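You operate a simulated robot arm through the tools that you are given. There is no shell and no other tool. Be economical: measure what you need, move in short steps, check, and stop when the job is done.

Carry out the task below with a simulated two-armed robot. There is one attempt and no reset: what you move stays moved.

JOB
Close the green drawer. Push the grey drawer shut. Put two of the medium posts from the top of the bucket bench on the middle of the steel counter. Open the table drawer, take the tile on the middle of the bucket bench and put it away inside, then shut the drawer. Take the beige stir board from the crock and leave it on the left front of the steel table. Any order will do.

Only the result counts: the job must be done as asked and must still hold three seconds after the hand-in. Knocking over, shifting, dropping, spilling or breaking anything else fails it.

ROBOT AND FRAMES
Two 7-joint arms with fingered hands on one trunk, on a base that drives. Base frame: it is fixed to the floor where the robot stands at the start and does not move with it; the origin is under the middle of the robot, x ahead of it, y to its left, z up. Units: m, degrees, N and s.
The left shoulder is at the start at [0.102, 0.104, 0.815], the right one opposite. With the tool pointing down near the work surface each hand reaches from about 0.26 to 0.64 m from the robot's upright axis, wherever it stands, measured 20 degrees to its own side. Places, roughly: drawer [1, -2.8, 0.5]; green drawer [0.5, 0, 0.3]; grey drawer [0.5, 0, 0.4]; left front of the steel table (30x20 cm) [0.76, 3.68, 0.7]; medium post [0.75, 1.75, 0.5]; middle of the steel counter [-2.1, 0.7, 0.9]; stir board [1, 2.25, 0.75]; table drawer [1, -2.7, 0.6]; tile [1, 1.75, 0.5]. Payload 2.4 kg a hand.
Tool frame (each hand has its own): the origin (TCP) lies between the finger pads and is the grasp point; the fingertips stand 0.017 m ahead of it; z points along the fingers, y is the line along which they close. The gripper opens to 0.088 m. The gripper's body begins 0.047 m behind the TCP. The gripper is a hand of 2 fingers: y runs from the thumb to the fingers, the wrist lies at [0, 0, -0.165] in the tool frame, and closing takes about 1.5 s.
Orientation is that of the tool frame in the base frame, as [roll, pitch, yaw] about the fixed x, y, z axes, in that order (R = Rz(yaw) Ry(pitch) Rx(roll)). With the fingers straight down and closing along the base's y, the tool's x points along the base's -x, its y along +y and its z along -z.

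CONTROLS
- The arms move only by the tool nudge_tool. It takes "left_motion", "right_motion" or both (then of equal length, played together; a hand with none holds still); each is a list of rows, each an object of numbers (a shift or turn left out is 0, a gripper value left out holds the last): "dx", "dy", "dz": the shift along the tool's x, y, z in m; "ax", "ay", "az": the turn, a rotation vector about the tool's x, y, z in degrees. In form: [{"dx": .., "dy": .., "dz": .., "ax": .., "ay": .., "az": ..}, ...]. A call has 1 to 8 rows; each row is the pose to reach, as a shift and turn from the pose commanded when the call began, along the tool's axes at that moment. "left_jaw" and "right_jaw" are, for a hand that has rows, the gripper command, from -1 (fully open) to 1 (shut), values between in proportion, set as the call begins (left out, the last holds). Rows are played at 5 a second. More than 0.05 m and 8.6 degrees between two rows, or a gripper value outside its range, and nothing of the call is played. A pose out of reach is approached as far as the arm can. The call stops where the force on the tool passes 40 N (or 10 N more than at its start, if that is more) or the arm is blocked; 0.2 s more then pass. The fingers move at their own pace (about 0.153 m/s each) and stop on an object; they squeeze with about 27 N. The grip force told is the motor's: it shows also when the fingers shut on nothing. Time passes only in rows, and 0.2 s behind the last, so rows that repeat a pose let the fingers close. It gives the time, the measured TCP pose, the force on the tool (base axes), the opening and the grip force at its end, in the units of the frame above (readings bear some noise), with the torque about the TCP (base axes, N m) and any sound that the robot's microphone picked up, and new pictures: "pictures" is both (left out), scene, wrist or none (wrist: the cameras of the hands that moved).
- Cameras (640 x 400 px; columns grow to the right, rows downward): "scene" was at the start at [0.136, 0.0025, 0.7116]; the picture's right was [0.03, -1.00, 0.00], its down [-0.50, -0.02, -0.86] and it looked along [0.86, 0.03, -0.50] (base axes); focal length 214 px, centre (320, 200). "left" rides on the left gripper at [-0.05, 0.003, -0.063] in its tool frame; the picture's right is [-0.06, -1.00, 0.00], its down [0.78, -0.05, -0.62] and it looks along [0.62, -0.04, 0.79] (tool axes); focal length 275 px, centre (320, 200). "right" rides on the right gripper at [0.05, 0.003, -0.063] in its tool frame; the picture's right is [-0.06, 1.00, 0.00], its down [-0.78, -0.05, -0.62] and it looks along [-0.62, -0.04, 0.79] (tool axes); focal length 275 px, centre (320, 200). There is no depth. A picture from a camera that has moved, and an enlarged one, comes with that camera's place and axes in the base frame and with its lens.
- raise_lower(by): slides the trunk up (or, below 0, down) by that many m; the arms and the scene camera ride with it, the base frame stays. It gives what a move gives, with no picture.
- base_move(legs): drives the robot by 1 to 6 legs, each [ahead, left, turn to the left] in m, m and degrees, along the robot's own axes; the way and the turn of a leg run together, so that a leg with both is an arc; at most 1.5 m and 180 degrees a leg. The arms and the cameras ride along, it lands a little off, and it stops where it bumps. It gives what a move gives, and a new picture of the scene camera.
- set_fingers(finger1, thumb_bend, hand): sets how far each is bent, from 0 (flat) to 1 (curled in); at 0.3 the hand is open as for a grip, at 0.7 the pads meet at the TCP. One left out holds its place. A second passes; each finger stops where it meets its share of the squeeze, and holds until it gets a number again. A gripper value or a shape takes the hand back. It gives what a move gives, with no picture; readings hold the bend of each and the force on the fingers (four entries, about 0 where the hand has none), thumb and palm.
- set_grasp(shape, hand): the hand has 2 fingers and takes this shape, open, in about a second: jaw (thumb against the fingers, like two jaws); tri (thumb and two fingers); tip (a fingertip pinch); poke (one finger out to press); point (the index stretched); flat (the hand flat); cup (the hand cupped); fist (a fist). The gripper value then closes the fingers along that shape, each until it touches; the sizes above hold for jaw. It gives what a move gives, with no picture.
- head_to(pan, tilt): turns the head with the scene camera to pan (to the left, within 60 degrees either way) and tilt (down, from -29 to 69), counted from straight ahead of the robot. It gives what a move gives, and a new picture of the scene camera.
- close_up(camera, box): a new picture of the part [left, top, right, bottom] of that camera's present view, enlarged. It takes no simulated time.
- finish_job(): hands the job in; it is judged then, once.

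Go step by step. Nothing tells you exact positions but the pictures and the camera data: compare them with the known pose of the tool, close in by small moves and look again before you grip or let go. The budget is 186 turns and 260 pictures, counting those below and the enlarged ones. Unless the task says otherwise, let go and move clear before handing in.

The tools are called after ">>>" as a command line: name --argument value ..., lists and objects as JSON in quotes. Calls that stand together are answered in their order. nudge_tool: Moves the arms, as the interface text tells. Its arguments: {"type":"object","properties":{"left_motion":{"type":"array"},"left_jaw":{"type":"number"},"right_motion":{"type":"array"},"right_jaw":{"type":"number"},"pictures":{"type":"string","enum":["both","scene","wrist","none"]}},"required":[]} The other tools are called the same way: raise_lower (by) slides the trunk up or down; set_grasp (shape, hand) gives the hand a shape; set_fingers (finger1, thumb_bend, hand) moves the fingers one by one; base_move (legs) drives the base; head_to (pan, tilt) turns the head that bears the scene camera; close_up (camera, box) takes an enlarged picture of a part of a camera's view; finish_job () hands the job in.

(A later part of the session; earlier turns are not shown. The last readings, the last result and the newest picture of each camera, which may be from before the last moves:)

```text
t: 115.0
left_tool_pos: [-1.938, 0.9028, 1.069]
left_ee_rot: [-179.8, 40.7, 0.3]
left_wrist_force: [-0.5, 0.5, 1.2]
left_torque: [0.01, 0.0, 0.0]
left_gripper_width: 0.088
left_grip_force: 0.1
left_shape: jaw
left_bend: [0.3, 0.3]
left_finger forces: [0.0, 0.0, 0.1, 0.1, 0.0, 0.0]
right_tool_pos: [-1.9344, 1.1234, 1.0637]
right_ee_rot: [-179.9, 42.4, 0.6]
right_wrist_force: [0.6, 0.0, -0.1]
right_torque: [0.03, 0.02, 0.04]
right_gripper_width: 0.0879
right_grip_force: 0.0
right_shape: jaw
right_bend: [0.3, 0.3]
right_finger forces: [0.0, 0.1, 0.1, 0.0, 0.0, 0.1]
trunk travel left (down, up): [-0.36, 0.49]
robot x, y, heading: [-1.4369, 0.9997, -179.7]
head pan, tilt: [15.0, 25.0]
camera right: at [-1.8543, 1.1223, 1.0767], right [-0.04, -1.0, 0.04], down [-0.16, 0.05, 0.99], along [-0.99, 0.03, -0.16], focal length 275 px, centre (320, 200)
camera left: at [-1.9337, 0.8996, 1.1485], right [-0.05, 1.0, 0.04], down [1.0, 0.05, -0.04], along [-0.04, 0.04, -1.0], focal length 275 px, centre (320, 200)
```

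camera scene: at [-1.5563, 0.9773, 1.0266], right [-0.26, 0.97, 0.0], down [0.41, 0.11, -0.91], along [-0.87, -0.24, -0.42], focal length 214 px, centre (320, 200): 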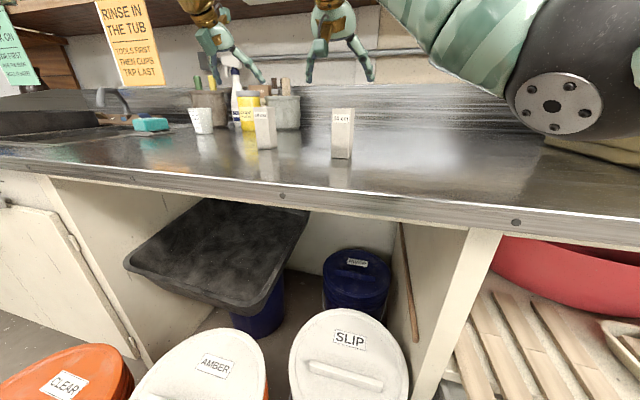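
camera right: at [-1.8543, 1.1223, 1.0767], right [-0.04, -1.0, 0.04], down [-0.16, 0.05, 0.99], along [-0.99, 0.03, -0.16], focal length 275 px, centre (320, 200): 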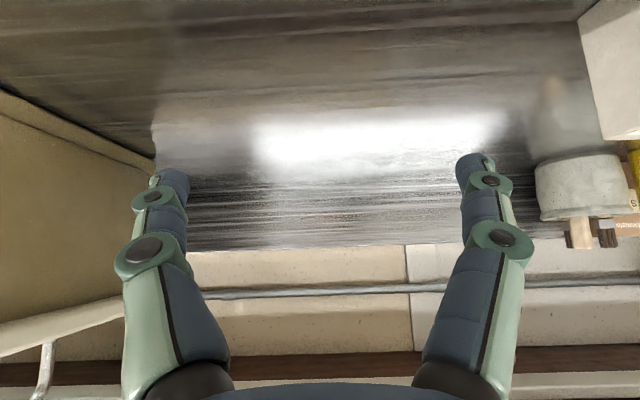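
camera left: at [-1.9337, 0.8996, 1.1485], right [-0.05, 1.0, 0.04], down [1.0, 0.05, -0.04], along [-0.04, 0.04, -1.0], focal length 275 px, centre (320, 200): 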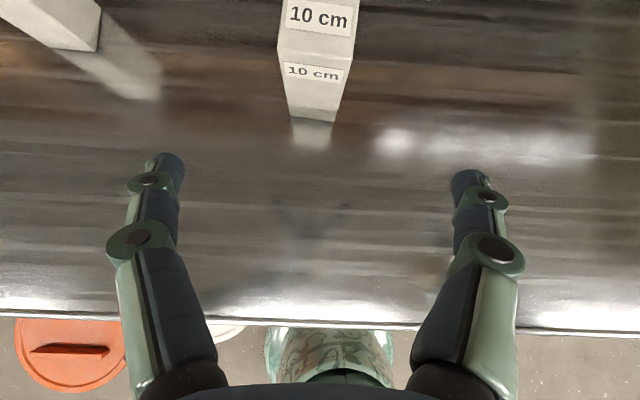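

The second post is centred for the left hand. I move in and grip it.

>>> nudge_tool --left_motion '[{"dz": 0.04}, {"dz": 0.08}, {"dz": 0.12}, {"dz": 0.15}]' --left_jaw -1 --pictures "none"

>>> nudge_tool --left_motion '[{}, {}, {}, {}, {}, {}, {}]' --left_jaw 1 --pictures "wrist"

```text
t: 116.0
left_tool_pos: [-2.036, 0.9013, 0.9557]
left_ee_rot: [-179.9, 40.7, 0.2]
left_wrist_force: [0.6, 0.1, 0.4]
left_torque: [-0.04, -0.01, 0.01]
left_gripper_width: 0.0881
left_grip_force: 0.1
left_shape: jaw
left_bend: [0.3, 0.3]
left_finger forces: [0.0, 0.0, 0.0, 0.0, 0.0, 0.0]
right_tool_pos: [-1.9345, 1.1239, 1.0626]
right_ee_rot: [-179.9, 42.5, 0.5]
right_wrist_force: [-0.8, -0.2, -0.2]
right_torque: [0.03, 0.01, 0.03]
right_gripper_width: 0.0878
right_grip_force: 0.0
right_shape: jaw
right_bend: [0.3, 0.3]
right_finger forces: [0.1, 0.1, 0.0, 0.1, 0.1, 0.0]
trunk travel left (down, up): [-0.36, 0.49]
robot x, y, heading: [-1.4355, 0.9994, -180.0]
head pan, tilt: [15.0, 25.0]
```

```text
t: 117.6
left_tool_pos: [-2.0348, 0.9014, 0.9559]
left_ee_rot: [-179.9, 40.6, 0.2]
left_wrist_force: [-0.6, -0.8, 0.3]
left_torque: [0.0, 0.01, 0.0]
left_gripper_width: 0.0331
left_grip_force: 26.8
left_shape: jaw
left_bend: [0.73, 0.7]
left_finger forces: [24.1, 0.0, 0.0, 0.1, 24.2, 0.0]
right_tool_pos: [-1.9354, 1.1225, 1.0634]
right_ee_rot: [-179.8, 42.5, 0.6]
right_wrist_force: [-0.7, 0.3, -0.2]
right_torque: [-0.02, 0.02, 0.01]
right_gripper_width: 0.088
right_grip_force: 0.1
right_shape: jaw
right_bend: [0.3, 0.3]
right_finger forces: [0.1, 0.0, 0.1, 0.1, 0.1, 0.0]
trunk travel left (down, up): [-0.36, 0.49]
robot x, y, heading: [-1.4366, 1.0, -179.7]
head pan, tilt: [15.0, 25.0]
camera left: at [-2.0318, 0.8986, 1.0362], right [-0.05, 1.0, 0.04], down [1.0, 0.05, -0.04], along [-0.04, 0.04, -1.0], focal length 275 px, centre (320, 200)
```

left: 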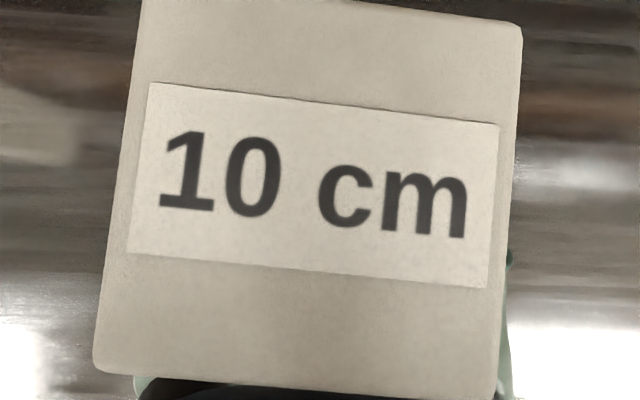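

I lift 1.2 cm, move to about (-2.095, 0.83), and set it down.

>>> nudge_tool --left_motion '[{"dz": -0.0091, "dx": -0.0078}, {"dz": 0.0006, "dx": -0.0192, "dy": 0.0175}, {"dz": 0.0104, "dx": -0.0306, "dy": 0.035}, {"dz": 0.02, "dx": -0.042, "dy": 0.0525}, {"dz": 0.0299, "dx": -0.0533, "dy": 0.07}, {"dz": 0.0345, "dx": -0.0494, "dy": 0.07}, {"dz": 0.039, "dx": -0.0455, "dy": 0.07}, {"dz": 0.039, "dx": -0.0455, "dy": 0.07}]' --pictures "scene"

```text
t: 119.4
left_tool_pos: [-2.0957, 0.8313, 0.9551]
left_ee_rot: [-179.8, 40.7, 0.3]
left_wrist_force: [-1.0, -0.7, 1.4]
left_torque: [-0.01, 0.06, 0.01]
left_gripper_width: 0.0332
left_grip_force: 27.2
left_shape: jaw
left_bend: [0.73, 0.7]
left_finger forces: [25.0, 0.0, 0.0, 0.0, 24.1, 0.0]
right_tool_pos: [-1.935, 1.1223, 1.0622]
right_ee_rot: [-179.9, 42.5, 0.6]
right_wrist_force: [0.8, 1.1, -0.5]
right_torque: [0.03, -0.01, -0.01]
right_gripper_width: 0.0883
right_grip_force: 0.1
right_shape: jaw
right_bend: [0.3, 0.3]
right_finger forces: [0.1, 0.1, 0.1, 0.0, 0.0, 0.0]
trunk travel left (down, up): [-0.36, 0.49]
robot x, y, heading: [-1.4353, 1.003, -179.9]
head pan, tilt: [15.0, 25.0]
camera scene: at [-1.5565, 0.9773, 1.0266], right [-0.26, 0.97, 0.0], down [0.41, 0.11, -0.91], along [-0.87, -0.24, -0.42], focal length 214 px, centre (320, 200)
```

scene: 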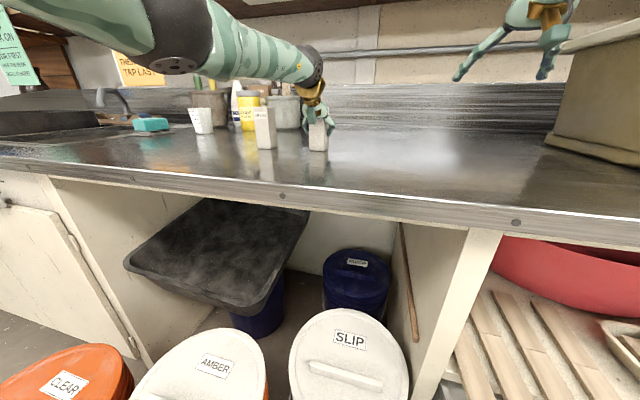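

The post rests on the counter (slight upward force). I release and withdraw along the fingers.

>>> nudge_tool --left_motion '[{}, {}, {}, {}]' --left_jaw -1 --pictures "none"

>>> nudge_tool --left_motion '[{"dz": -0.04}, {"dz": -0.08}, {"dz": -0.12}, {"dz": -0.16}]' --pictures "none"

>>> raise_lower --by 0.15

>>> base_move --legs '[[-0.6, 0, 0]]'

```text
t: 120.4
left_tool_pos: [-2.0942, 0.8333, 0.9553]
left_ee_rot: [-179.9, 40.6, 0.3]
left_wrist_force: [-0.2, 0.2, -0.2]
left_torque: [0.0, 0.02, -0.03]
left_gripper_width: 0.088
left_grip_force: 0.1
left_shape: jaw
left_bend: [0.3, 0.3]
left_finger forces: [0.0, 0.0, 0.0, 0.1, 0.0, 0.0]
right_tool_pos: [-1.9359, 1.1225, 1.0635]
right_ee_rot: [-179.9, 42.5, 0.6]
right_wrist_force: [-0.3, -0.1, 0.6]
right_torque: [0.0, 0.02, 0.02]
right_gripper_width: 0.088
right_grip_force: 0.1
right_shape: jaw
right_bend: [0.3, 0.3]
right_finger forces: [0.1, 0.0, 0.0, 0.1, 0.0, 0.0]
trunk travel left (down, up): [-0.36, 0.49]
robot x, y, heading: [-1.4334, 1.0003, -179.8]
head pan, tilt: [15.0, 25.0]
```

```text
t: 121.4
left_tool_pos: [-1.9907, 0.8319, 1.0759]
left_ee_rot: [-179.9, 40.5, 0.3]
left_wrist_force: [0.3, -0.7, 0.1]
left_torque: [0.0, 0.0, 0.0]
left_gripper_width: 0.088
left_grip_force: 0.1
left_shape: jaw
left_bend: [0.3, 0.3]
left_finger forces: [0.0, 0.0, 0.0, 0.0, 0.0, 0.0]
right_tool_pos: [-1.9339, 1.123, 1.0627]
right_ee_rot: [-179.9, 42.5, 0.6]
right_wrist_force: [0.0, 0.4, 0.0]
right_torque: [0.01, -0.02, 0.0]
right_gripper_width: 0.088
right_grip_force: 0.1
right_shape: jaw
right_bend: [0.3, 0.3]
right_finger forces: [0.0, 0.0, 0.0, 0.0, 0.0, 0.0]
trunk travel left (down, up): [-0.36, 0.49]
robot x, y, heading: [-1.4352, 1.0033, -180.2]
head pan, tilt: [15.0, 25.0]
```

```text
t: 123.2
left_tool_pos: [-1.9909, 0.8316, 1.2267]
left_ee_rot: [-179.8, 40.6, 0.2]
left_wrist_force: [1.0, 0.2, 0.0]
left_torque: [0.0, 0.03, 0.04]
left_gripper_width: 0.0883
left_grip_force: 0.1
left_shape: jaw
left_bend: [0.3, 0.3]
left_finger forces: [0.1, 0.0, 0.0, 0.0, 0.0, 0.1]
right_tool_pos: [-1.9339, 1.1227, 1.2135]
right_ee_rot: [-179.9, 42.5, 0.7]
right_wrist_force: [-0.3, 0.6, 0.4]
right_torque: [0.05, -0.01, -0.02]
right_gripper_width: 0.0881
right_grip_force: 0.0
right_shape: jaw
right_bend: [0.3, 0.3]
right_finger forces: [0.0, 0.0, 0.0, 0.0, 0.0, 0.1]
trunk travel left (down, up): [-0.51, 0.34]
robot x, y, heading: [-1.4335, 1.0006, -179.9]
head pan, tilt: [15.0, 25.0]
```

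```text
t: 126.5
left_tool_pos: [-1.3891, 0.8301, 1.2263]
left_ee_rot: [-179.9, 40.7, 1.0]
left_wrist_force: [0.2, -0.1, -0.2]
left_torque: [0.0, -0.05, 0.01]
left_gripper_width: 0.0881
left_grip_force: 0.1
left_shape: jaw
left_bend: [0.3, 0.3]
left_finger forces: [0.1, 0.0, 0.1, 0.0, 0.1, 0.0]
right_tool_pos: [-1.3369, 1.1221, 1.2133]
right_ee_rot: [-179.9, 42.5, 1.3]
right_wrist_force: [0.3, 1.1, -0.4]
right_torque: [0.01, 0.01, 0.0]
right_gripper_width: 0.0882
right_grip_force: 0.1
right_shape: jaw
right_bend: [0.3, 0.3]
right_finger forces: [0.0, 0.0, 0.1, 0.1, 0.0, 0.0]
trunk travel left (down, up): [-0.51, 0.34]
robot x, y, heading: [-0.8361, 1.004, -179.0]
head pan, tilt: [15.0, 25.0]
camera scene: at [-0.9535, 0.9812, 1.1775], right [-0.27, 0.96, 0.0], down [0.41, 0.12, -0.91], along [-0.87, -0.25, -0.42], focal length 214 px, centre (320, 200)
```

scene: 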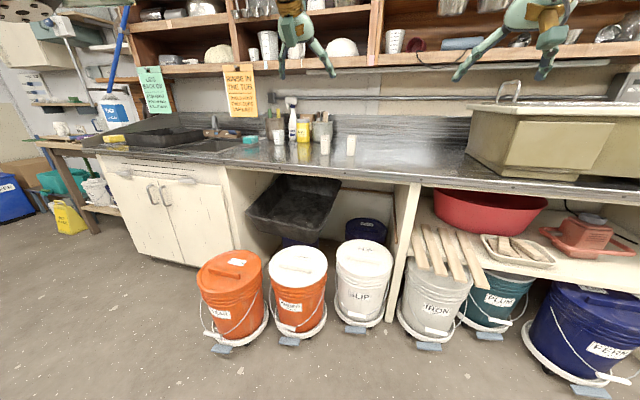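

Both posts stand in the middle of the counter. Next is the stir board: I level the hands, turn around and drive to the floor gap left of the bucket bench.

>>> nudge_tool --left_motion '[{"ay": 8, "dx": 0.01}, {"ay": 16, "dx": 0.02}, {"ay": 24, "dx": 0.03}, {"ay": 32, "dx": 0.04}, {"ay": 40.5, "dx": 0.05}]' --right_motion '[{"ay": 8, "dx": 0.01}, {"ay": 16, "dx": 0.02}, {"ay": 24, "dx": 0.03}, {"ay": 32, "dx": 0.04}, {"ay": 40.5, "dx": 0.05}]' --pictures "none"

>>> base_move --legs '[[0, 0, 179], [0.3, 1.3, 0], [0, 0.5, 0]]'

>>> head_to --pan 20 --tilt 25

```text
t: 127.7
left_tool_pos: [-1.3507, 0.8299, 1.1948]
left_ee_rot: [-179.9, 0.0, 0.9]
left_wrist_force: [-0.4, 0.4, 0.2]
left_torque: [0.0, -0.01, -0.04]
left_gripper_width: 0.0879
left_grip_force: 0.0
left_shape: jaw
left_bend: [0.3, 0.3]
left_finger forces: [0.0, 0.1, 0.0, 0.0, 0.0, 0.1]
right_tool_pos: [-1.2983, 1.1246, 1.1802]
right_ee_rot: [179.8, 1.8, 1.1]
right_wrist_force: [0.6, -0.1, 0.6]
right_torque: [-0.02, 0.02, 0.0]
right_gripper_width: 0.088
right_grip_force: 0.1
right_shape: jaw
right_bend: [0.3, 0.3]
right_finger forces: [0.0, 0.0, 0.1, 0.0, 0.1, 0.0]
trunk travel left (down, up): [-0.51, 0.34]
robot x, y, heading: [-0.839, 1.0104, -178.9]
head pan, tilt: [15.0, 25.0]
```

```text
t: 144.0
left_tool_pos: [0.0467, 2.8973, 1.195]
left_ee_rot: [-179.9, 0.2, 177.7]
left_wrist_force: [0.3, 0.0, 0.1]
left_torque: [-0.04, -0.01, 0.01]
left_gripper_width: 0.0877
left_grip_force: 0.0
left_shape: jaw
left_bend: [0.3, 0.3]
left_finger forces: [0.0, 0.1, 0.0, 0.1, 0.0, 0.0]
right_tool_pos: [-0.0208, 2.6081, 1.1802]
right_ee_rot: [-179.9, 2.0, 178.0]
right_wrist_force: [-0.7, 1.8, 0.2]
right_torque: [0.01, 0.01, -0.02]
right_gripper_width: 0.0883
right_grip_force: 0.0
right_shape: jaw
right_bend: [0.3, 0.3]
right_finger forces: [0.1, 0.1, 0.0, 0.1, 0.0, 0.0]
trunk travel left (down, up): [-0.51, 0.34]
robot x, y, heading: [-0.4793, 2.7509, -2.3]
head pan, tilt: [15.0, 25.0]
camera scene: at [-0.3578, 2.7683, 1.1774], right [0.22, -0.98, 0.0], down [-0.41, -0.09, -0.91], along [0.88, 0.2, -0.42], focal length 214 px, centre (320, 200)
```

scene: 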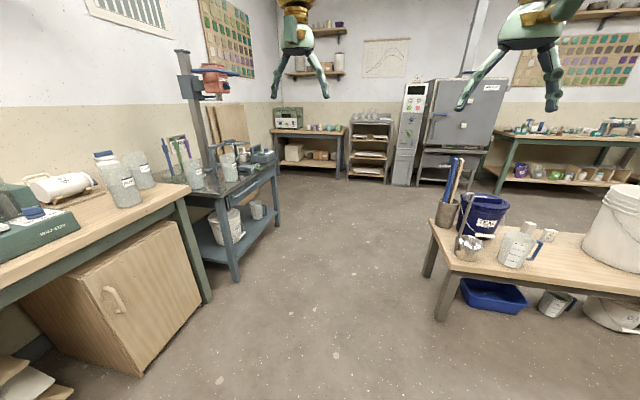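

```text
t: 144.7
left_tool_pos: [0.0475, 2.8969, 1.1949]
left_ee_rot: [-179.9, 0.2, 177.6]
left_wrist_force: [0.4, 0.5, 0.0]
left_torque: [0.02, -0.01, 0.01]
left_gripper_width: 0.088
left_grip_force: 0.1
left_shape: jaw
left_bend: [0.3, 0.3]
left_finger forces: [0.0, 0.1, 0.1, 0.0, 0.0, 0.0]
right_tool_pos: [-0.0217, 2.608, 1.1804]
right_ee_rot: [180.0, 1.9, 178.0]
right_wrist_force: [0.7, -0.8, 0.7]
right_torque: [0.02, -0.01, -0.01]
right_gripper_width: 0.0879
right_grip_force: 0.1
right_shape: jaw
right_bend: [0.3, 0.3]
right_finger forces: [0.0, 0.0, 0.0, 0.0, 0.0, 0.1]
trunk travel left (down, up): [-0.51, 0.34]
robot x, y, heading: [-0.4776, 2.7492, -2.7]
head pan, tilt: [20.0, 25.0]
camera scene: at [-0.3599, 2.7756, 1.1775], right [0.3, -0.95, 0.0], down [-0.4, -0.13, -0.91], along [0.86, 0.27, -0.42], focal length 214 px, centre (320, 200)
```

scene: 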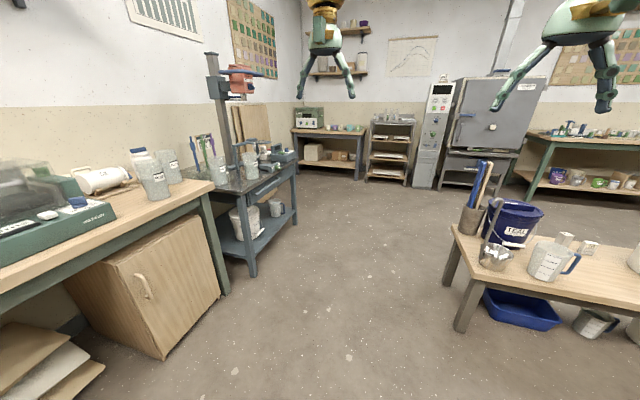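

The steel table is the blue-framed one on the left; the bench with the crock is on the right. I drive between them to about (1.0, 2.87) and turn to face the bench's left end.

>>> base_move --legs '[[1.45, 0.19, 0], [0, 0, -87.3]]'

>>> head_to --pan 0 --tilt 35

```text
t: 155.7
left_tool_pos: [1.1159, 2.3393, 1.1949]
left_ee_rot: [-179.9, 0.2, 86.6]
left_wrist_force: [-0.2, 0.9, -0.1]
left_torque: [-0.03, 0.0, 0.02]
left_gripper_width: 0.0878
left_grip_force: 0.1
left_shape: jaw
left_bend: [0.3, 0.3]
left_finger forces: [0.0, 0.0, 0.0, 0.0, 0.1, 0.1]
right_tool_pos: [0.8283, 2.4143, 1.179]
right_ee_rot: [-179.9, 2.0, 87.0]
right_wrist_force: [-0.3, -0.1, 0.3]
right_torque: [-0.02, 0.02, 0.0]
right_gripper_width: 0.088
right_grip_force: 0.1
right_shape: jaw
right_bend: [0.3, 0.3]
right_finger forces: [0.0, 0.0, 0.1, 0.1, 0.0, 0.0]
trunk travel left (down, up): [-0.51, 0.34]
robot x, y, heading: [0.9754, 2.8671, -93.3]
head pan, tilt: [20.0, 25.0]
camera scene: at [1.0029, 2.7493, 1.1775], right [-0.96, -0.29, 0.0], down [-0.12, 0.41, -0.91], along [0.26, -0.87, -0.42], focal length 214 px, centre (320, 200)
```

scene: 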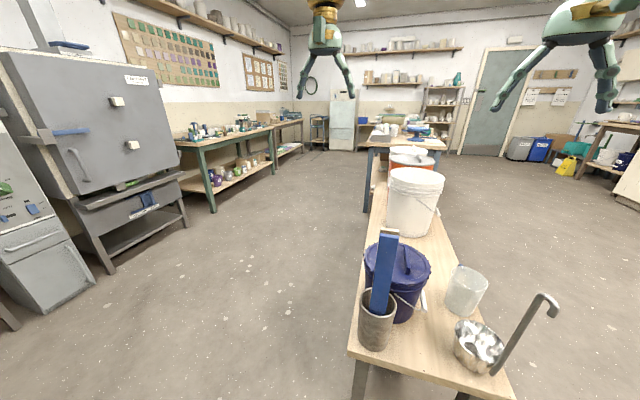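

```text
t: 156.5
left_tool_pos: [1.1145, 2.3395, 1.1938]
left_ee_rot: [-179.9, 0.1, 86.6]
left_wrist_force: [-0.3, 0.7, -0.5]
left_torque: [0.04, 0.0, 0.01]
left_gripper_width: 0.0884
left_grip_force: 0.0
left_shape: jaw
left_bend: [0.3, 0.3]
left_finger forces: [0.0, 0.0, 0.0, 0.0, 0.0, 0.0]
right_tool_pos: [0.8289, 2.4148, 1.1797]
right_ee_rot: [180.0, 2.1, 87.0]
right_wrist_force: [-0.1, 0.4, -0.1]
right_torque: [0.02, -0.03, 0.0]
right_gripper_width: 0.0881
right_grip_force: 0.1
right_shape: jaw
right_bend: [0.3, 0.3]
right_finger forces: [0.1, 0.0, 0.0, 0.0, 0.0, 0.1]
trunk travel left (down, up): [-0.51, 0.34]
robot x, y, heading: [0.9799, 2.8675, -93.5]
head pan, tilt: [0.0, 35.0]
camera scene: at [0.9715, 2.7496, 1.1617], right [-1.0, 0.06, 0.0], down [0.03, 0.57, -0.82], along [-0.05, -0.82, -0.57], focal length 214 px, centre (320, 200)
```

scene: 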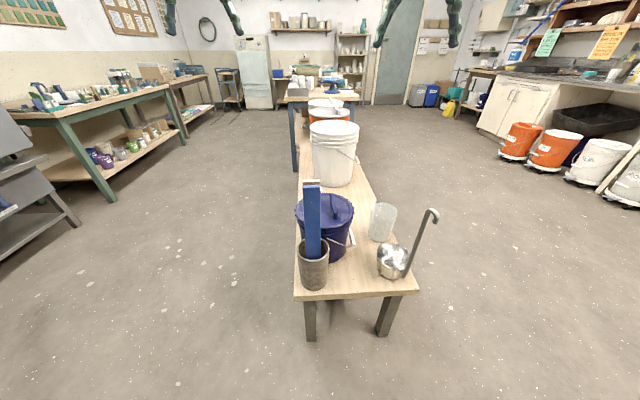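

>>> close_up --camera "scene" --box '[270, 160, 370, 310]'

```text
2.67 times, centred on (320, 235) of scene
camera zoom: at [0.9715, 2.7496, 1.1617], right [-1.0, 0.06, 0.0], down [0.03, 0.57, -0.82], along [-0.05, -0.82, -0.57], focal length 572 px, centre (320, 107)
```

zoom: 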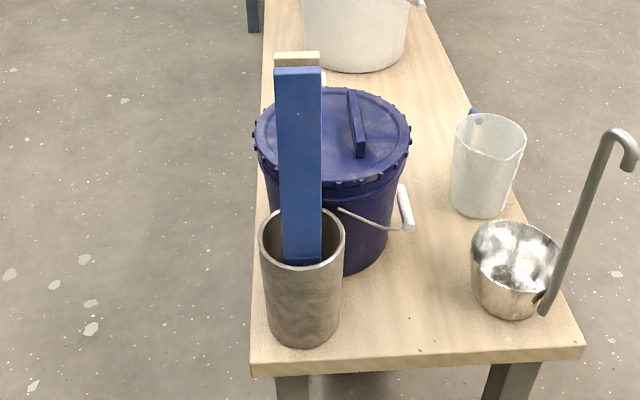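

The crock stands near (0.96, 2.24); blue board in front, beige just behind it (toward -y), tops near z 0.88. I square up, shift so the right hand faces the crock and look with the wrist camera.

>>> base_move --legs '[[0, 0, 3.4], [0.12, 0.14, 0]]'

```text
t: 158.5
left_tool_pos: [1.2825, 2.2258, 1.1937]
left_ee_rot: [-180.0, 0.1, 89.8]
left_wrist_force: [-0.4, -0.1, 0.0]
left_torque: [-0.03, 0.01, 0.0]
left_gripper_width: 0.0878
left_grip_force: 0.0
left_shape: jaw
left_bend: [0.3, 0.3]
left_finger forces: [0.0, 0.0, 0.0, 0.0, 0.0, 0.0]
right_tool_pos: [0.9928, 2.2841, 1.1793]
right_ee_rot: [-180.0, 2.0, 90.0]
right_wrist_force: [0.4, 0.6, -0.8]
right_torque: [0.01, 0.0, 0.0]
right_gripper_width: 0.088
right_grip_force: 0.1
right_shape: jaw
right_bend: [0.3, 0.3]
right_finger forces: [0.0, 0.1, 0.0, 0.0, 0.0, 0.0]
trunk travel left (down, up): [-0.51, 0.34]
robot x, y, heading: [1.1171, 2.7425, -90.2]
head pan, tilt: [0.0, 35.0]
camera scene: at [1.117, 2.6276, 1.1616], right [-1.0, 0.01, 0.0], down [0.0, 0.57, -0.82], along [0.0, -0.82, -0.57], focal length 214 px, centre (320, 200)
```

scene: 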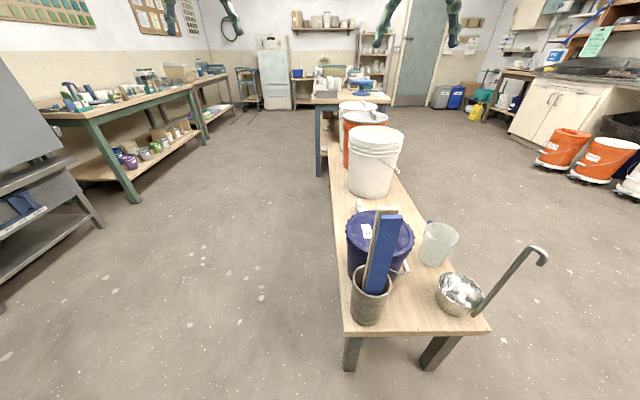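

>>> close_up --camera "right" --box '[160, 0, 480, 240]'

>>> close_up --camera "scene" --box '[340, 200, 420, 330]'

```text
1.67 times, centred on (320, 120) of right
camera zoom: at [0.9956, 2.3377, 1.2419], right [1.0, -0.06, 0.0], down [-0.05, -0.76, 0.65], along [-0.04, -0.64, -0.76], focal length 459 px, centre (320, 333)
```

zoom: 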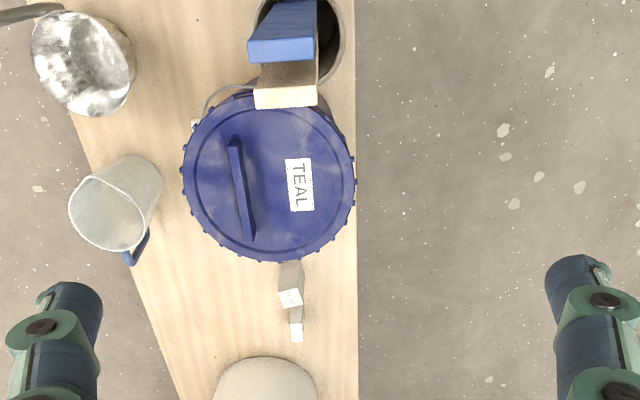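

```text
3.08 times, centred on (380, 265) of scene
camera zoom: at [1.117, 2.6276, 1.1616], right [-1.0, 0.01, 0.0], down [0.0, 0.57, -0.82], along [0.0, -0.82, -0.57], focal length 660 px, centre (135, 0)
```

zoom: 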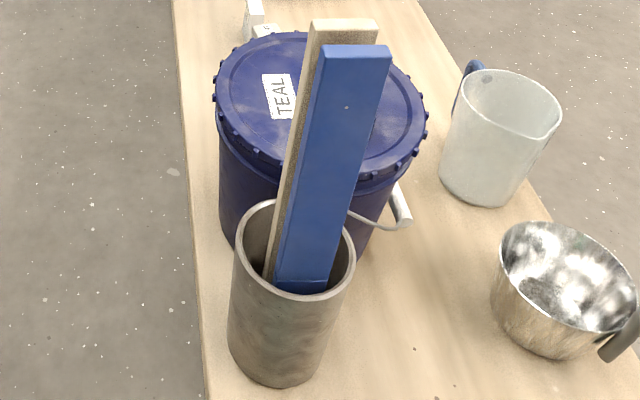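

There is a 1.3 cm gap between the boards: beige top spans y ≈ 2.249–2.263 at x ≈ 0.967, blue at 2.276–2.292. I'll grip the beige board across its width, keeping the fingers on its far side. First lower the trunk and hover above.

>>> raise_lower --by -0.12

>>> nudge_tool --right_motion '[{"dy": -0.013, "dx": -0.015, "dz": 0.03, "ay": 1}, {"dy": -0.026, "dx": -0.032, "dz": 0.06, "ay": 2}, {"dy": -0.026, "dx": -0.032, "dz": 0.1, "ay": 2}, {"dy": -0.026, "dx": -0.032, "dz": 0.125, "ay": 2}]' --pictures "wrist"

```text
t: 160.0
left_tool_pos: [1.2823, 2.2263, 1.0752]
left_ee_rot: [-179.9, 0.2, 89.8]
left_wrist_force: [0.0, 0.8, -0.4]
left_torque: [-0.02, -0.04, -0.03]
left_gripper_width: 0.0881
left_grip_force: 0.1
left_shape: jaw
left_bend: [0.3, 0.3]
left_finger forces: [0.0, 0.1, 0.0, 0.0, 0.0, 0.0]
right_tool_pos: [0.9914, 2.287, 1.0604]
right_ee_rot: [180.0, 2.0, 90.1]
right_wrist_force: [0.1, -0.1, -0.2]
right_torque: [0.03, 0.0, 0.0]
right_gripper_width: 0.0879
right_grip_force: 0.0
right_shape: jaw
right_bend: [0.3, 0.3]
right_finger forces: [0.0, 0.0, 0.0, 0.1, 0.0, 0.1]
trunk travel left (down, up): [-0.39, 0.46]
robot x, y, heading: [1.116, 2.7447, -90.1]
head pan, tilt: [0.0, 35.0]
```

```text
t: 161.0
left_tool_pos: [1.2834, 2.227, 1.075]
left_ee_rot: [-179.9, 0.2, 89.8]
left_wrist_force: [0.1, 0.5, -0.1]
left_torque: [0.01, -0.06, 0.01]
left_gripper_width: 0.0882
left_grip_force: 0.1
left_shape: jaw
left_bend: [0.3, 0.3]
left_finger forces: [0.0, 0.1, 0.0, 0.1, 0.0, 0.1]
right_tool_pos: [0.9668, 2.2505, 0.936]
right_ee_rot: [-180.0, -0.1, 90.1]
right_wrist_force: [1.4, 0.0, -0.5]
right_torque: [-0.01, 0.0, 0.0]
right_gripper_width: 0.0882
right_grip_force: 0.1
right_shape: jaw
right_bend: [0.3, 0.3]
right_finger forces: [0.0, 0.0, 0.0, 0.1, 0.0, 0.0]
trunk travel left (down, up): [-0.39, 0.46]
robot x, y, heading: [1.1147, 2.7427, -90.0]
head pan, tilt: [0.0, 35.0]
camera right: at [0.9701, 2.3015, 1.0003], right [1.0, -0.06, 0.0], down [-0.05, -0.78, 0.62], along [-0.04, -0.62, -0.79], focal length 275 px, centre (320, 200)
```

right: 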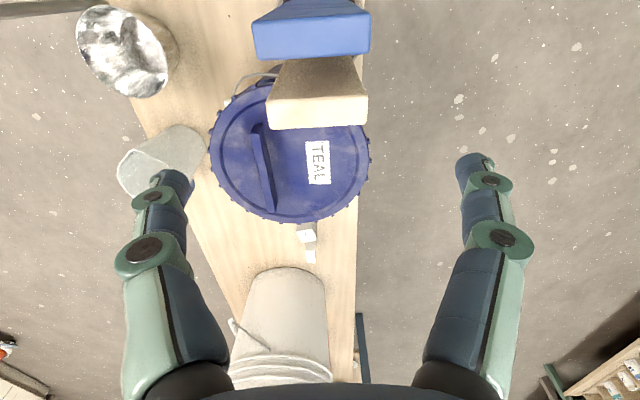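

The beige end is centred at (0.966, 2.258) and top z ≈ 0.887. I lower so the fingers straddle its width at z ≈ 0.852, biased away from the blue board.

>>> nudge_tool --right_motion '[{"dx": 0.003, "dz": 0.02}, {"dx": 0.003, "dz": 0.045}, {"dx": 0.003, "dz": 0.065}, {"dx": 0.003, "dz": 0.083}]' --pictures "wrist"

```text
t: 162.0
left_tool_pos: [1.2821, 2.2276, 1.0748]
left_ee_rot: [-179.9, 0.2, 89.8]
left_wrist_force: [-0.1, -0.2, 0.4]
left_torque: [0.02, 0.01, 0.0]
left_gripper_width: 0.0881
left_grip_force: 0.0
left_shape: jaw
left_bend: [0.3, 0.3]
left_finger forces: [0.0, 0.0, 0.0, 0.0, 0.0, 0.0]
right_tool_pos: [0.9658, 2.2544, 0.8527]
right_ee_rot: [-180.0, 0.0, 90.1]
right_wrist_force: [0.2, 0.0, 0.1]
right_torque: [0.01, -0.01, 0.0]
right_gripper_width: 0.0881
right_grip_force: 0.1
right_shape: jaw
right_bend: [0.3, 0.3]
right_finger forces: [0.1, 0.0, 0.0, 0.0, 0.1, 0.0]
trunk travel left (down, up): [-0.39, 0.46]
robot x, y, heading: [1.1166, 2.7408, -90.2]
head pan, tilt: [0.0, 35.0]
camera right: at [0.9691, 2.3042, 0.9169], right [1.0, -0.06, 0.0], down [-0.05, -0.78, 0.62], along [-0.04, -0.62, -0.79], focal length 275 px, centre (320, 200)
```

right: 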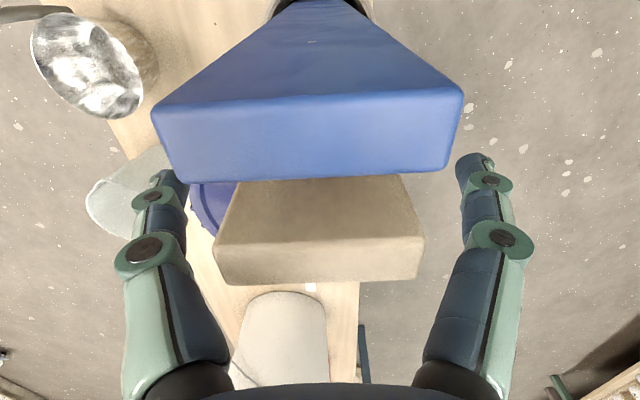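

The beige board sits between the fingers with the blue one clear. I shift 3 mm toward its centre and close.

>>> nudge_tool --right_motion '[{"dx": 0.003}, {"dx": 0.003}, {"dx": 0.003}, {"dx": 0.003}, {"dx": 0.003}, {"dx": 0.003}, {"dx": 0.003}]' --right_jaw 1 --pictures "wrist"

```text
t: 163.6
left_tool_pos: [1.2838, 2.2276, 1.0742]
left_ee_rot: [-179.9, 0.1, 89.8]
left_wrist_force: [0.5, 0.7, 0.2]
left_torque: [-0.02, -0.04, -0.01]
left_gripper_width: 0.088
left_grip_force: 0.0
left_shape: jaw
left_bend: [0.3, 0.3]
left_finger forces: [0.1, 0.0, 0.0, 0.0, 0.1, 0.0]
right_tool_pos: [0.9655, 2.256, 0.8525]
right_ee_rot: [180.0, -0.1, 90.0]
right_wrist_force: [-0.2, 0.4, -0.1]
right_torque: [-0.01, 0.04, 0.02]
right_gripper_width: 0.0388
right_grip_force: 27.2
right_shape: jaw
right_bend: [0.73, 0.7]
right_finger forces: [24.2, 0.1, 0.1, 0.0, 24.2, 0.1]
trunk travel left (down, up): [-0.39, 0.46]
robot x, y, heading: [1.1166, 2.7424, -90.5]
head pan, tilt: [0.0, 35.0]
camera right: at [0.969, 2.3066, 0.917], right [1.0, -0.06, 0.0], down [-0.05, -0.78, 0.62], along [-0.04, -0.62, -0.79], focal length 275 px, centre (320, 200)
```

right: 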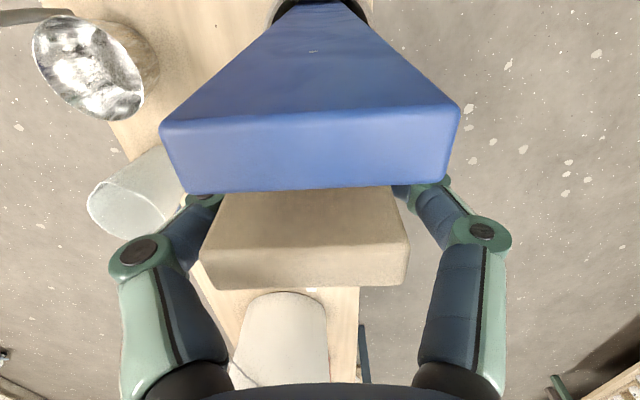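

Gripped at 3.9 cm, its width, without the blue board. I lift straight up with the trunk.

>>> raise_lower --by 0.28

>>> head_to --pan 0 --tilt 36

```text
t: 166.4
left_tool_pos: [1.2835, 2.2259, 1.3553]
left_ee_rot: [179.9, 0.1, 89.7]
left_wrist_force: [-0.3, 0.5, 0.5]
left_torque: [0.0, 0.01, -0.01]
left_gripper_width: 0.0881
left_grip_force: 0.0
left_shape: jaw
left_bend: [0.3, 0.3]
left_finger forces: [0.0, 0.0, 0.1, 0.0, 0.1, 0.1]
right_tool_pos: [0.9649, 2.2558, 1.1333]
right_ee_rot: [-179.9, 0.0, 90.2]
right_wrist_force: [0.2, 0.8, -1.0]
right_torque: [0.01, 0.05, 0.0]
right_gripper_width: 0.0388
right_grip_force: 26.8
right_shape: jaw
right_bend: [0.73, 0.7]
right_finger forces: [24.2, 0.1, 0.0, 0.0, 24.2, 0.0]
trunk travel left (down, up): [-0.67, 0.18]
robot x, y, heading: [1.1144, 2.7423, -90.5]
head pan, tilt: [0.0, 35.0]
```

```text
t: 167.0
left_tool_pos: [1.2833, 2.2262, 1.3545]
left_ee_rot: [-179.9, 0.3, 89.8]
left_wrist_force: [-0.5, -0.6, 0.1]
left_torque: [-0.05, 0.01, -0.03]
left_gripper_width: 0.0879
left_grip_force: 0.1
left_shape: jaw
left_bend: [0.3, 0.3]
left_finger forces: [0.0, 0.0, 0.0, 0.0, 0.1, 0.0]
right_tool_pos: [0.9658, 2.2541, 1.1323]
right_ee_rot: [179.9, -0.1, 90.1]
right_wrist_force: [-0.5, 0.1, -0.9]
right_torque: [0.02, 0.0, -0.02]
right_gripper_width: 0.039
right_grip_force: 27.4
right_shape: jaw
right_bend: [0.73, 0.7]
right_finger forces: [24.2, 0.0, 0.0, 0.1, 24.2, 0.1]
trunk travel left (down, up): [-0.67, 0.18]
robot x, y, heading: [1.115, 2.7485, -90.6]
head pan, tilt: [0.0, 36.0]
camera scene: at [1.1164, 2.63, 1.3207], right [-1.0, 0.01, 0.0], down [0.0, 0.59, -0.81], along [0.0, -0.81, -0.59], focal length 214 px, centre (320, 200)
```

scene: 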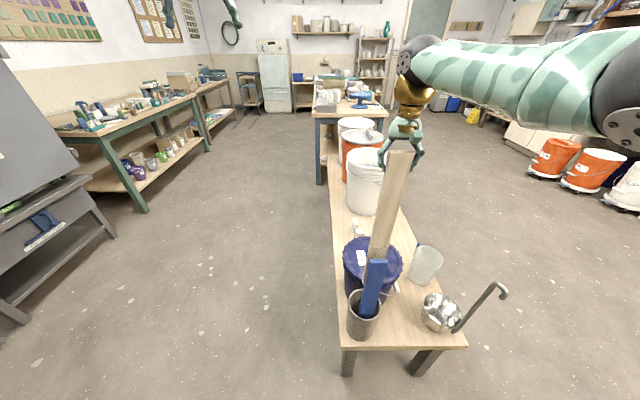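

The board is up but its foot is still below the blue board's top, so I raise another 17 cm before moving back.

>>> raise_lower --by 0.175

>>> nudge_tool --right_motion '[{"dz": -0.04}, {"dz": -0.08}, {"dz": -0.1}]' --pictures "scene"

```text
t: 169.0
left_tool_pos: [1.2831, 2.226, 1.5297]
left_ee_rot: [-179.9, 0.1, 89.9]
left_wrist_force: [-0.5, 0.6, 0.4]
left_torque: [0.0, -0.01, -0.03]
left_gripper_width: 0.0876
left_grip_force: 0.0
left_shape: jaw
left_bend: [0.3, 0.3]
left_finger forces: [0.0, 0.1, 0.0, 0.1, 0.0, 0.0]
right_tool_pos: [0.9654, 2.2549, 1.3082]
right_ee_rot: [-180.0, 0.0, 90.2]
right_wrist_force: [-0.1, 0.4, -2.3]
right_torque: [-0.02, 0.01, 0.02]
right_gripper_width: 0.0387
right_grip_force: 27.2
right_shape: jaw
right_bend: [0.73, 0.7]
right_finger forces: [24.3, 0.0, 0.0, 0.1, 24.3, 0.0]
trunk travel left (down, up): [-0.845, 0.005]
robot x, y, heading: [1.1177, 2.7464, -90.4]
head pan, tilt: [0.0, 36.0]
```

```text
t: 169.8
left_tool_pos: [1.2826, 2.2271, 1.5301]
left_ee_rot: [-179.9, 0.2, 89.8]
left_wrist_force: [-0.7, -0.3, 0.1]
left_torque: [-0.03, -0.01, -0.02]
left_gripper_width: 0.0881
left_grip_force: 0.1
left_shape: jaw
left_bend: [0.3, 0.3]
left_finger forces: [0.1, 0.0, 0.0, 0.0, 0.0, 0.0]
right_tool_pos: [0.9659, 2.2529, 1.4082]
right_ee_rot: [-180.0, 0.1, 90.1]
right_wrist_force: [-0.1, 0.6, -2.0]
right_torque: [0.01, 0.0, -0.04]
right_gripper_width: 0.0392
right_grip_force: 26.7
right_shape: jaw
right_bend: [0.73, 0.7]
right_finger forces: [24.2, 0.0, 0.1, 0.0, 24.3, 0.1]
trunk travel left (down, up): [-0.845, 0.005]
robot x, y, heading: [1.1139, 2.7448, -90.3]
head pan, tilt: [0.0, 36.0]
camera scene: at [1.1164, 2.6303, 1.4958], right [-1.0, 0.01, 0.0], down [0.0, 0.59, -0.81], along [0.0, -0.81, -0.59], focal length 214 px, centre (320, 200)
```

scene: 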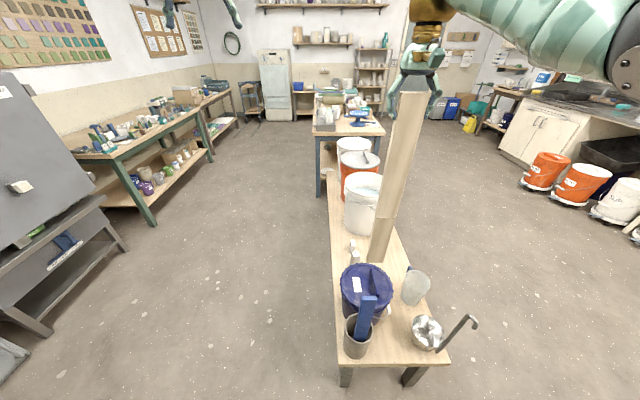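

The board hangs free, foot at z ≈ 1.0. I turn around (through the open side) to face the steel table.

>>> base_move --legs '[[0, 0, -90], [0, 0, -90]]'

>>> head_to --pan 0 --tilt 40

```text
t: 178.0
left_tool_pos: [0.9843, 3.2726, 1.5287]
left_ee_rot: [-179.9, 0.2, -93.8]
left_wrist_force: [0.2, 0.0, -0.2]
left_torque: [-0.01, 0.04, 0.0]
left_gripper_width: 0.0881
left_grip_force: 0.1
left_shape: jaw
left_bend: [0.3, 0.3]
left_finger forces: [0.0, 0.0, 0.1, 0.0, 0.1, 0.0]
right_tool_pos: [1.2971, 3.2246, 1.4086]
right_ee_rot: [179.9, 0.0, -93.6]
right_wrist_force: [-0.2, 0.2, -1.5]
right_torque: [0.0, 0.04, 0.01]
right_gripper_width: 0.0389
right_grip_force: 27.0
right_shape: jaw
right_bend: [0.73, 0.7]
right_finger forces: [24.0, 0.0, 0.1, 0.1, 23.9, 0.0]
trunk travel left (down, up): [-0.845, 0.005]
robot x, y, heading: [1.1176, 2.7436, 86.1]
head pan, tilt: [0.0, 36.0]
camera scene: at [1.125, 2.858, 1.4958], right [1.0, -0.07, 0.0], down [-0.04, -0.59, -0.81], along [0.06, 0.81, -0.59], focal length 214 px, centre (320, 200)
```

scene: 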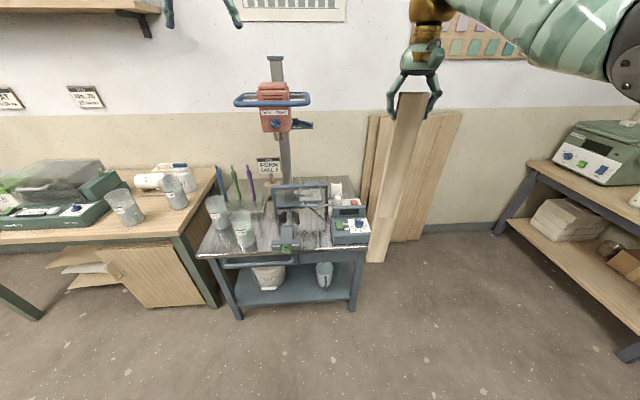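

```text
t: 178.6
left_tool_pos: [0.9831, 3.2722, 1.5303]
left_ee_rot: [-180.0, 0.2, -93.9]
left_wrist_force: [0.2, -0.4, -0.5]
left_torque: [-0.01, 0.01, 0.0]
left_gripper_width: 0.088
left_grip_force: 0.0
left_shape: jaw
left_bend: [0.3, 0.3]
left_finger forces: [0.0, 0.1, 0.1, 0.1, 0.0, 0.1]
right_tool_pos: [1.2981, 3.2246, 1.4079]
right_ee_rot: [-179.9, -0.1, -93.6]
right_wrist_force: [0.2, 1.0, -1.1]
right_torque: [-0.01, 0.01, 0.02]
right_gripper_width: 0.0388
right_grip_force: 27.7
right_shape: jaw
right_bend: [0.73, 0.7]
right_finger forces: [24.0, 0.0, 0.1, 0.0, 24.0, 0.0]
trunk travel left (down, up): [-0.845, 0.005]
robot x, y, heading: [1.117, 2.7429, 86.0]
head pan, tilt: [0.0, 40.0]
camera scene: at [1.1248, 2.8555, 1.4898], right [1.0, -0.07, 0.0], down [-0.04, -0.64, -0.77], along [0.05, 0.76, -0.64], focal length 214 px, centre (320, 200)
```

scene: 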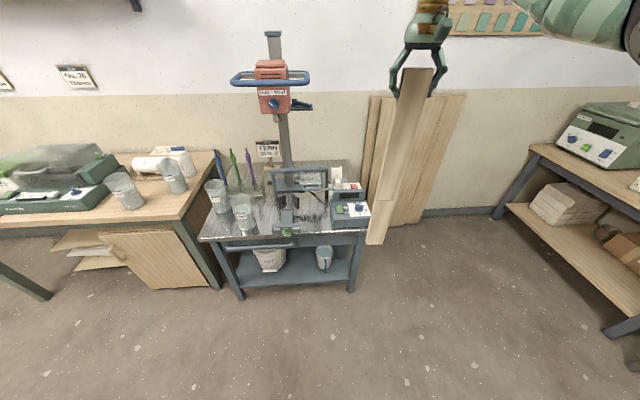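

>>> close_up --camera "scene" --box '[190, 140, 390, 300]'

```text
2.50 times, centred on (290, 220) of scene
camera zoom: at [1.1248, 2.8555, 1.4898], right [1.0, -0.07, 0.0], down [-0.04, -0.64, -0.77], along [0.05, 0.76, -0.64], focal length 536 px, centre (395, 150)
```

zoom: 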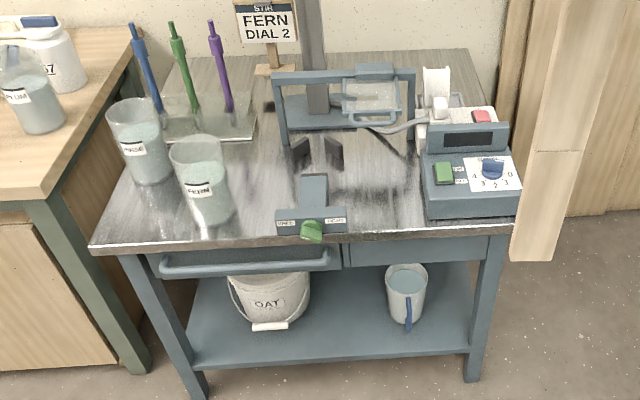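

The table's front edge is at y ≈ 3.54 (x 0.6–1.42). The left-front area holds two cups, so the free channel is x ≈ 0.845–0.935, between the FERN cup and the device; the board can lie there front-to-back, centred near (0.885, 3.65). I reposition the base.

>>> base_move --legs '[[0, 0, 3.9], [0, 0.36, 0]]'

>>> nudge_tool --right_motion '[{"ay": -8}, {"ay": -16}, {"ay": -24}, {"ay": -32}, {"ay": -40}, {"ay": -48}, {"ay": -56}, {"ay": -60}]' --pictures "scene"

```text
t: 181.4
left_tool_pos: [0.5941, 3.2648, 1.5298]
left_ee_rot: [180.0, 0.1, -90.4]
left_wrist_force: [-0.9, 1.0, 0.4]
left_torque: [0.01, -0.02, -0.02]
left_gripper_width: 0.088
left_grip_force: 0.0
left_shape: jaw
left_bend: [0.3, 0.3]
left_finger forces: [0.1, 0.0, 0.0, 0.0, 0.0, 0.1]
right_tool_pos: [0.9105, 3.236, 1.4078]
right_ee_rot: [-179.8, 0.0, -89.9]
right_wrist_force: [0.1, -0.1, -1.2]
right_torque: [-0.01, 0.02, -0.03]
right_gripper_width: 0.0389
right_grip_force: 27.3
right_shape: jaw
right_bend: [0.73, 0.7]
right_finger forces: [24.1, 0.1, 0.0, 0.1, 24.1, 0.1]
trunk travel left (down, up): [-0.845, 0.005]
robot x, y, heading: [0.7629, 2.7448, 89.8]
head pan, tilt: [0.0, 40.0]
camera scene: at [0.7613, 2.857, 1.4898], right [1.0, -0.01, 0.0], down [0.0, -0.64, -0.77], along [0.0, 0.77, -0.64], focal length 214 px, centre (320, 200)
```

scene: 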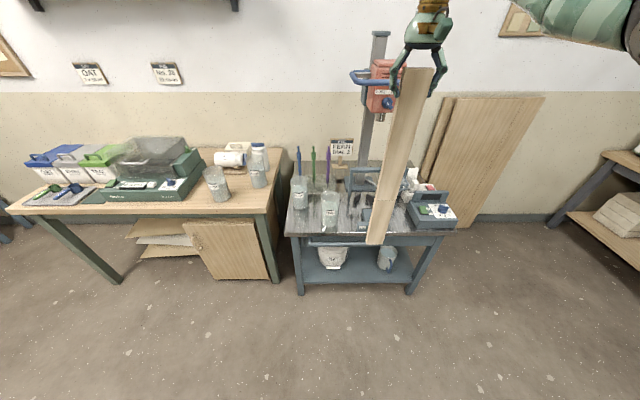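

```text
t: 183.2
left_tool_pos: [0.5954, 3.2639, 1.531]
left_ee_rot: [-179.9, 0.1, -90.3]
left_wrist_force: [-0.1, -0.2, -0.2]
left_torque: [0.02, -0.03, -0.02]
left_gripper_width: 0.088
left_grip_force: 0.1
left_shape: jaw
left_bend: [0.3, 0.3]
left_finger forces: [0.0, 0.0, 0.0, 0.0, 0.0, 0.0]
right_tool_pos: [0.912, 3.2355, 1.4089]
right_ee_rot: [-179.9, 60.2, -89.7]
right_wrist_force: [-0.3, -0.1, -2.1]
right_torque: [-0.12, 0.01, -0.01]
right_gripper_width: 0.0385
right_grip_force: 27.1
right_shape: jaw
right_bend: [0.74, 0.7]
right_finger forces: [24.1, 0.1, 0.1, 0.1, 24.1, 0.0]
trunk travel left (down, up): [-0.845, 0.005]
robot x, y, heading: [0.7591, 2.7469, 89.7]
head pan, tilt: [0.0, 40.0]
camera scene: at [0.7619, 2.8569, 1.4898], right [1.0, -0.01, 0.0], down [0.0, -0.64, -0.77], along [0.0, 0.77, -0.64], focal length 214 px, centre (320, 200)
```

scene: 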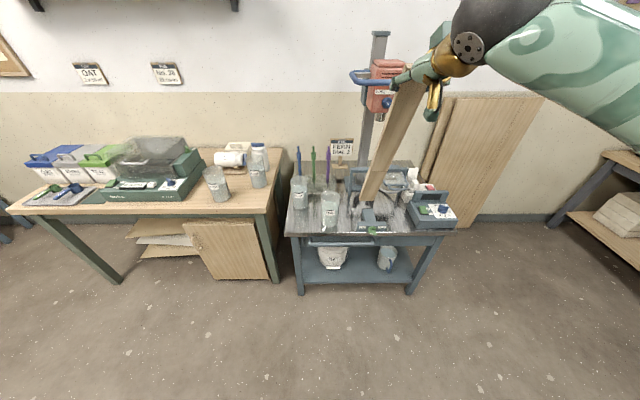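

Rotation works and the board holds. I finish tilting to nearly horizontal and take a zoom on the channel.

>>> nudge_tool --right_motion '[{"ay": -8}, {"ay": -16}, {"ay": -24}, {"ay": -28}]' --pictures "none"

>>> close_up --camera "scene" --box '[270, 140, 430, 260]'

```text
t: 184.2
left_tool_pos: [0.5929, 3.2636, 1.531]
left_ee_rot: [-179.9, 0.2, -90.3]
left_wrist_force: [0.1, 0.7, -0.3]
left_torque: [0.01, -0.05, -0.02]
left_gripper_width: 0.0881
left_grip_force: 0.1
left_shape: jaw
left_bend: [0.3, 0.3]
left_finger forces: [0.0, 0.1, 0.0, 0.0, 0.1, 0.0]
right_tool_pos: [0.9118, 3.2365, 1.4074]
right_ee_rot: [-177.3, 88.1, -87.4]
right_wrist_force: [-0.2, 0.1, -1.9]
right_torque: [-0.18, -0.02, -0.06]
right_gripper_width: 0.0384
right_grip_force: 27.0
right_shape: jaw
right_bend: [0.74, 0.7]
right_finger forces: [24.2, 0.0, 0.1, 0.0, 24.2, 0.0]
trunk travel left (down, up): [-0.845, 0.005]
robot x, y, heading: [0.7601, 2.7453, 89.6]
head pan, tilt: [0.0, 40.0]
```

```text
3.33 times, centred on (350, 200) of scene
camera zoom: at [0.7617, 2.857, 1.4898], right [1.0, -0.01, 0.0], down [0.0, -0.64, -0.77], along [0.0, 0.77, -0.64], focal length 715 px, centre (220, 200)
```

zoom: 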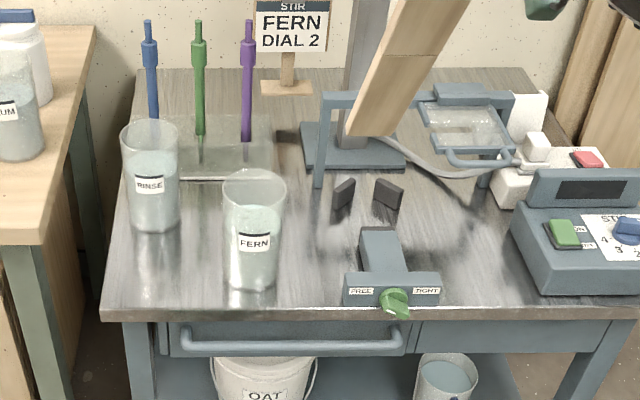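

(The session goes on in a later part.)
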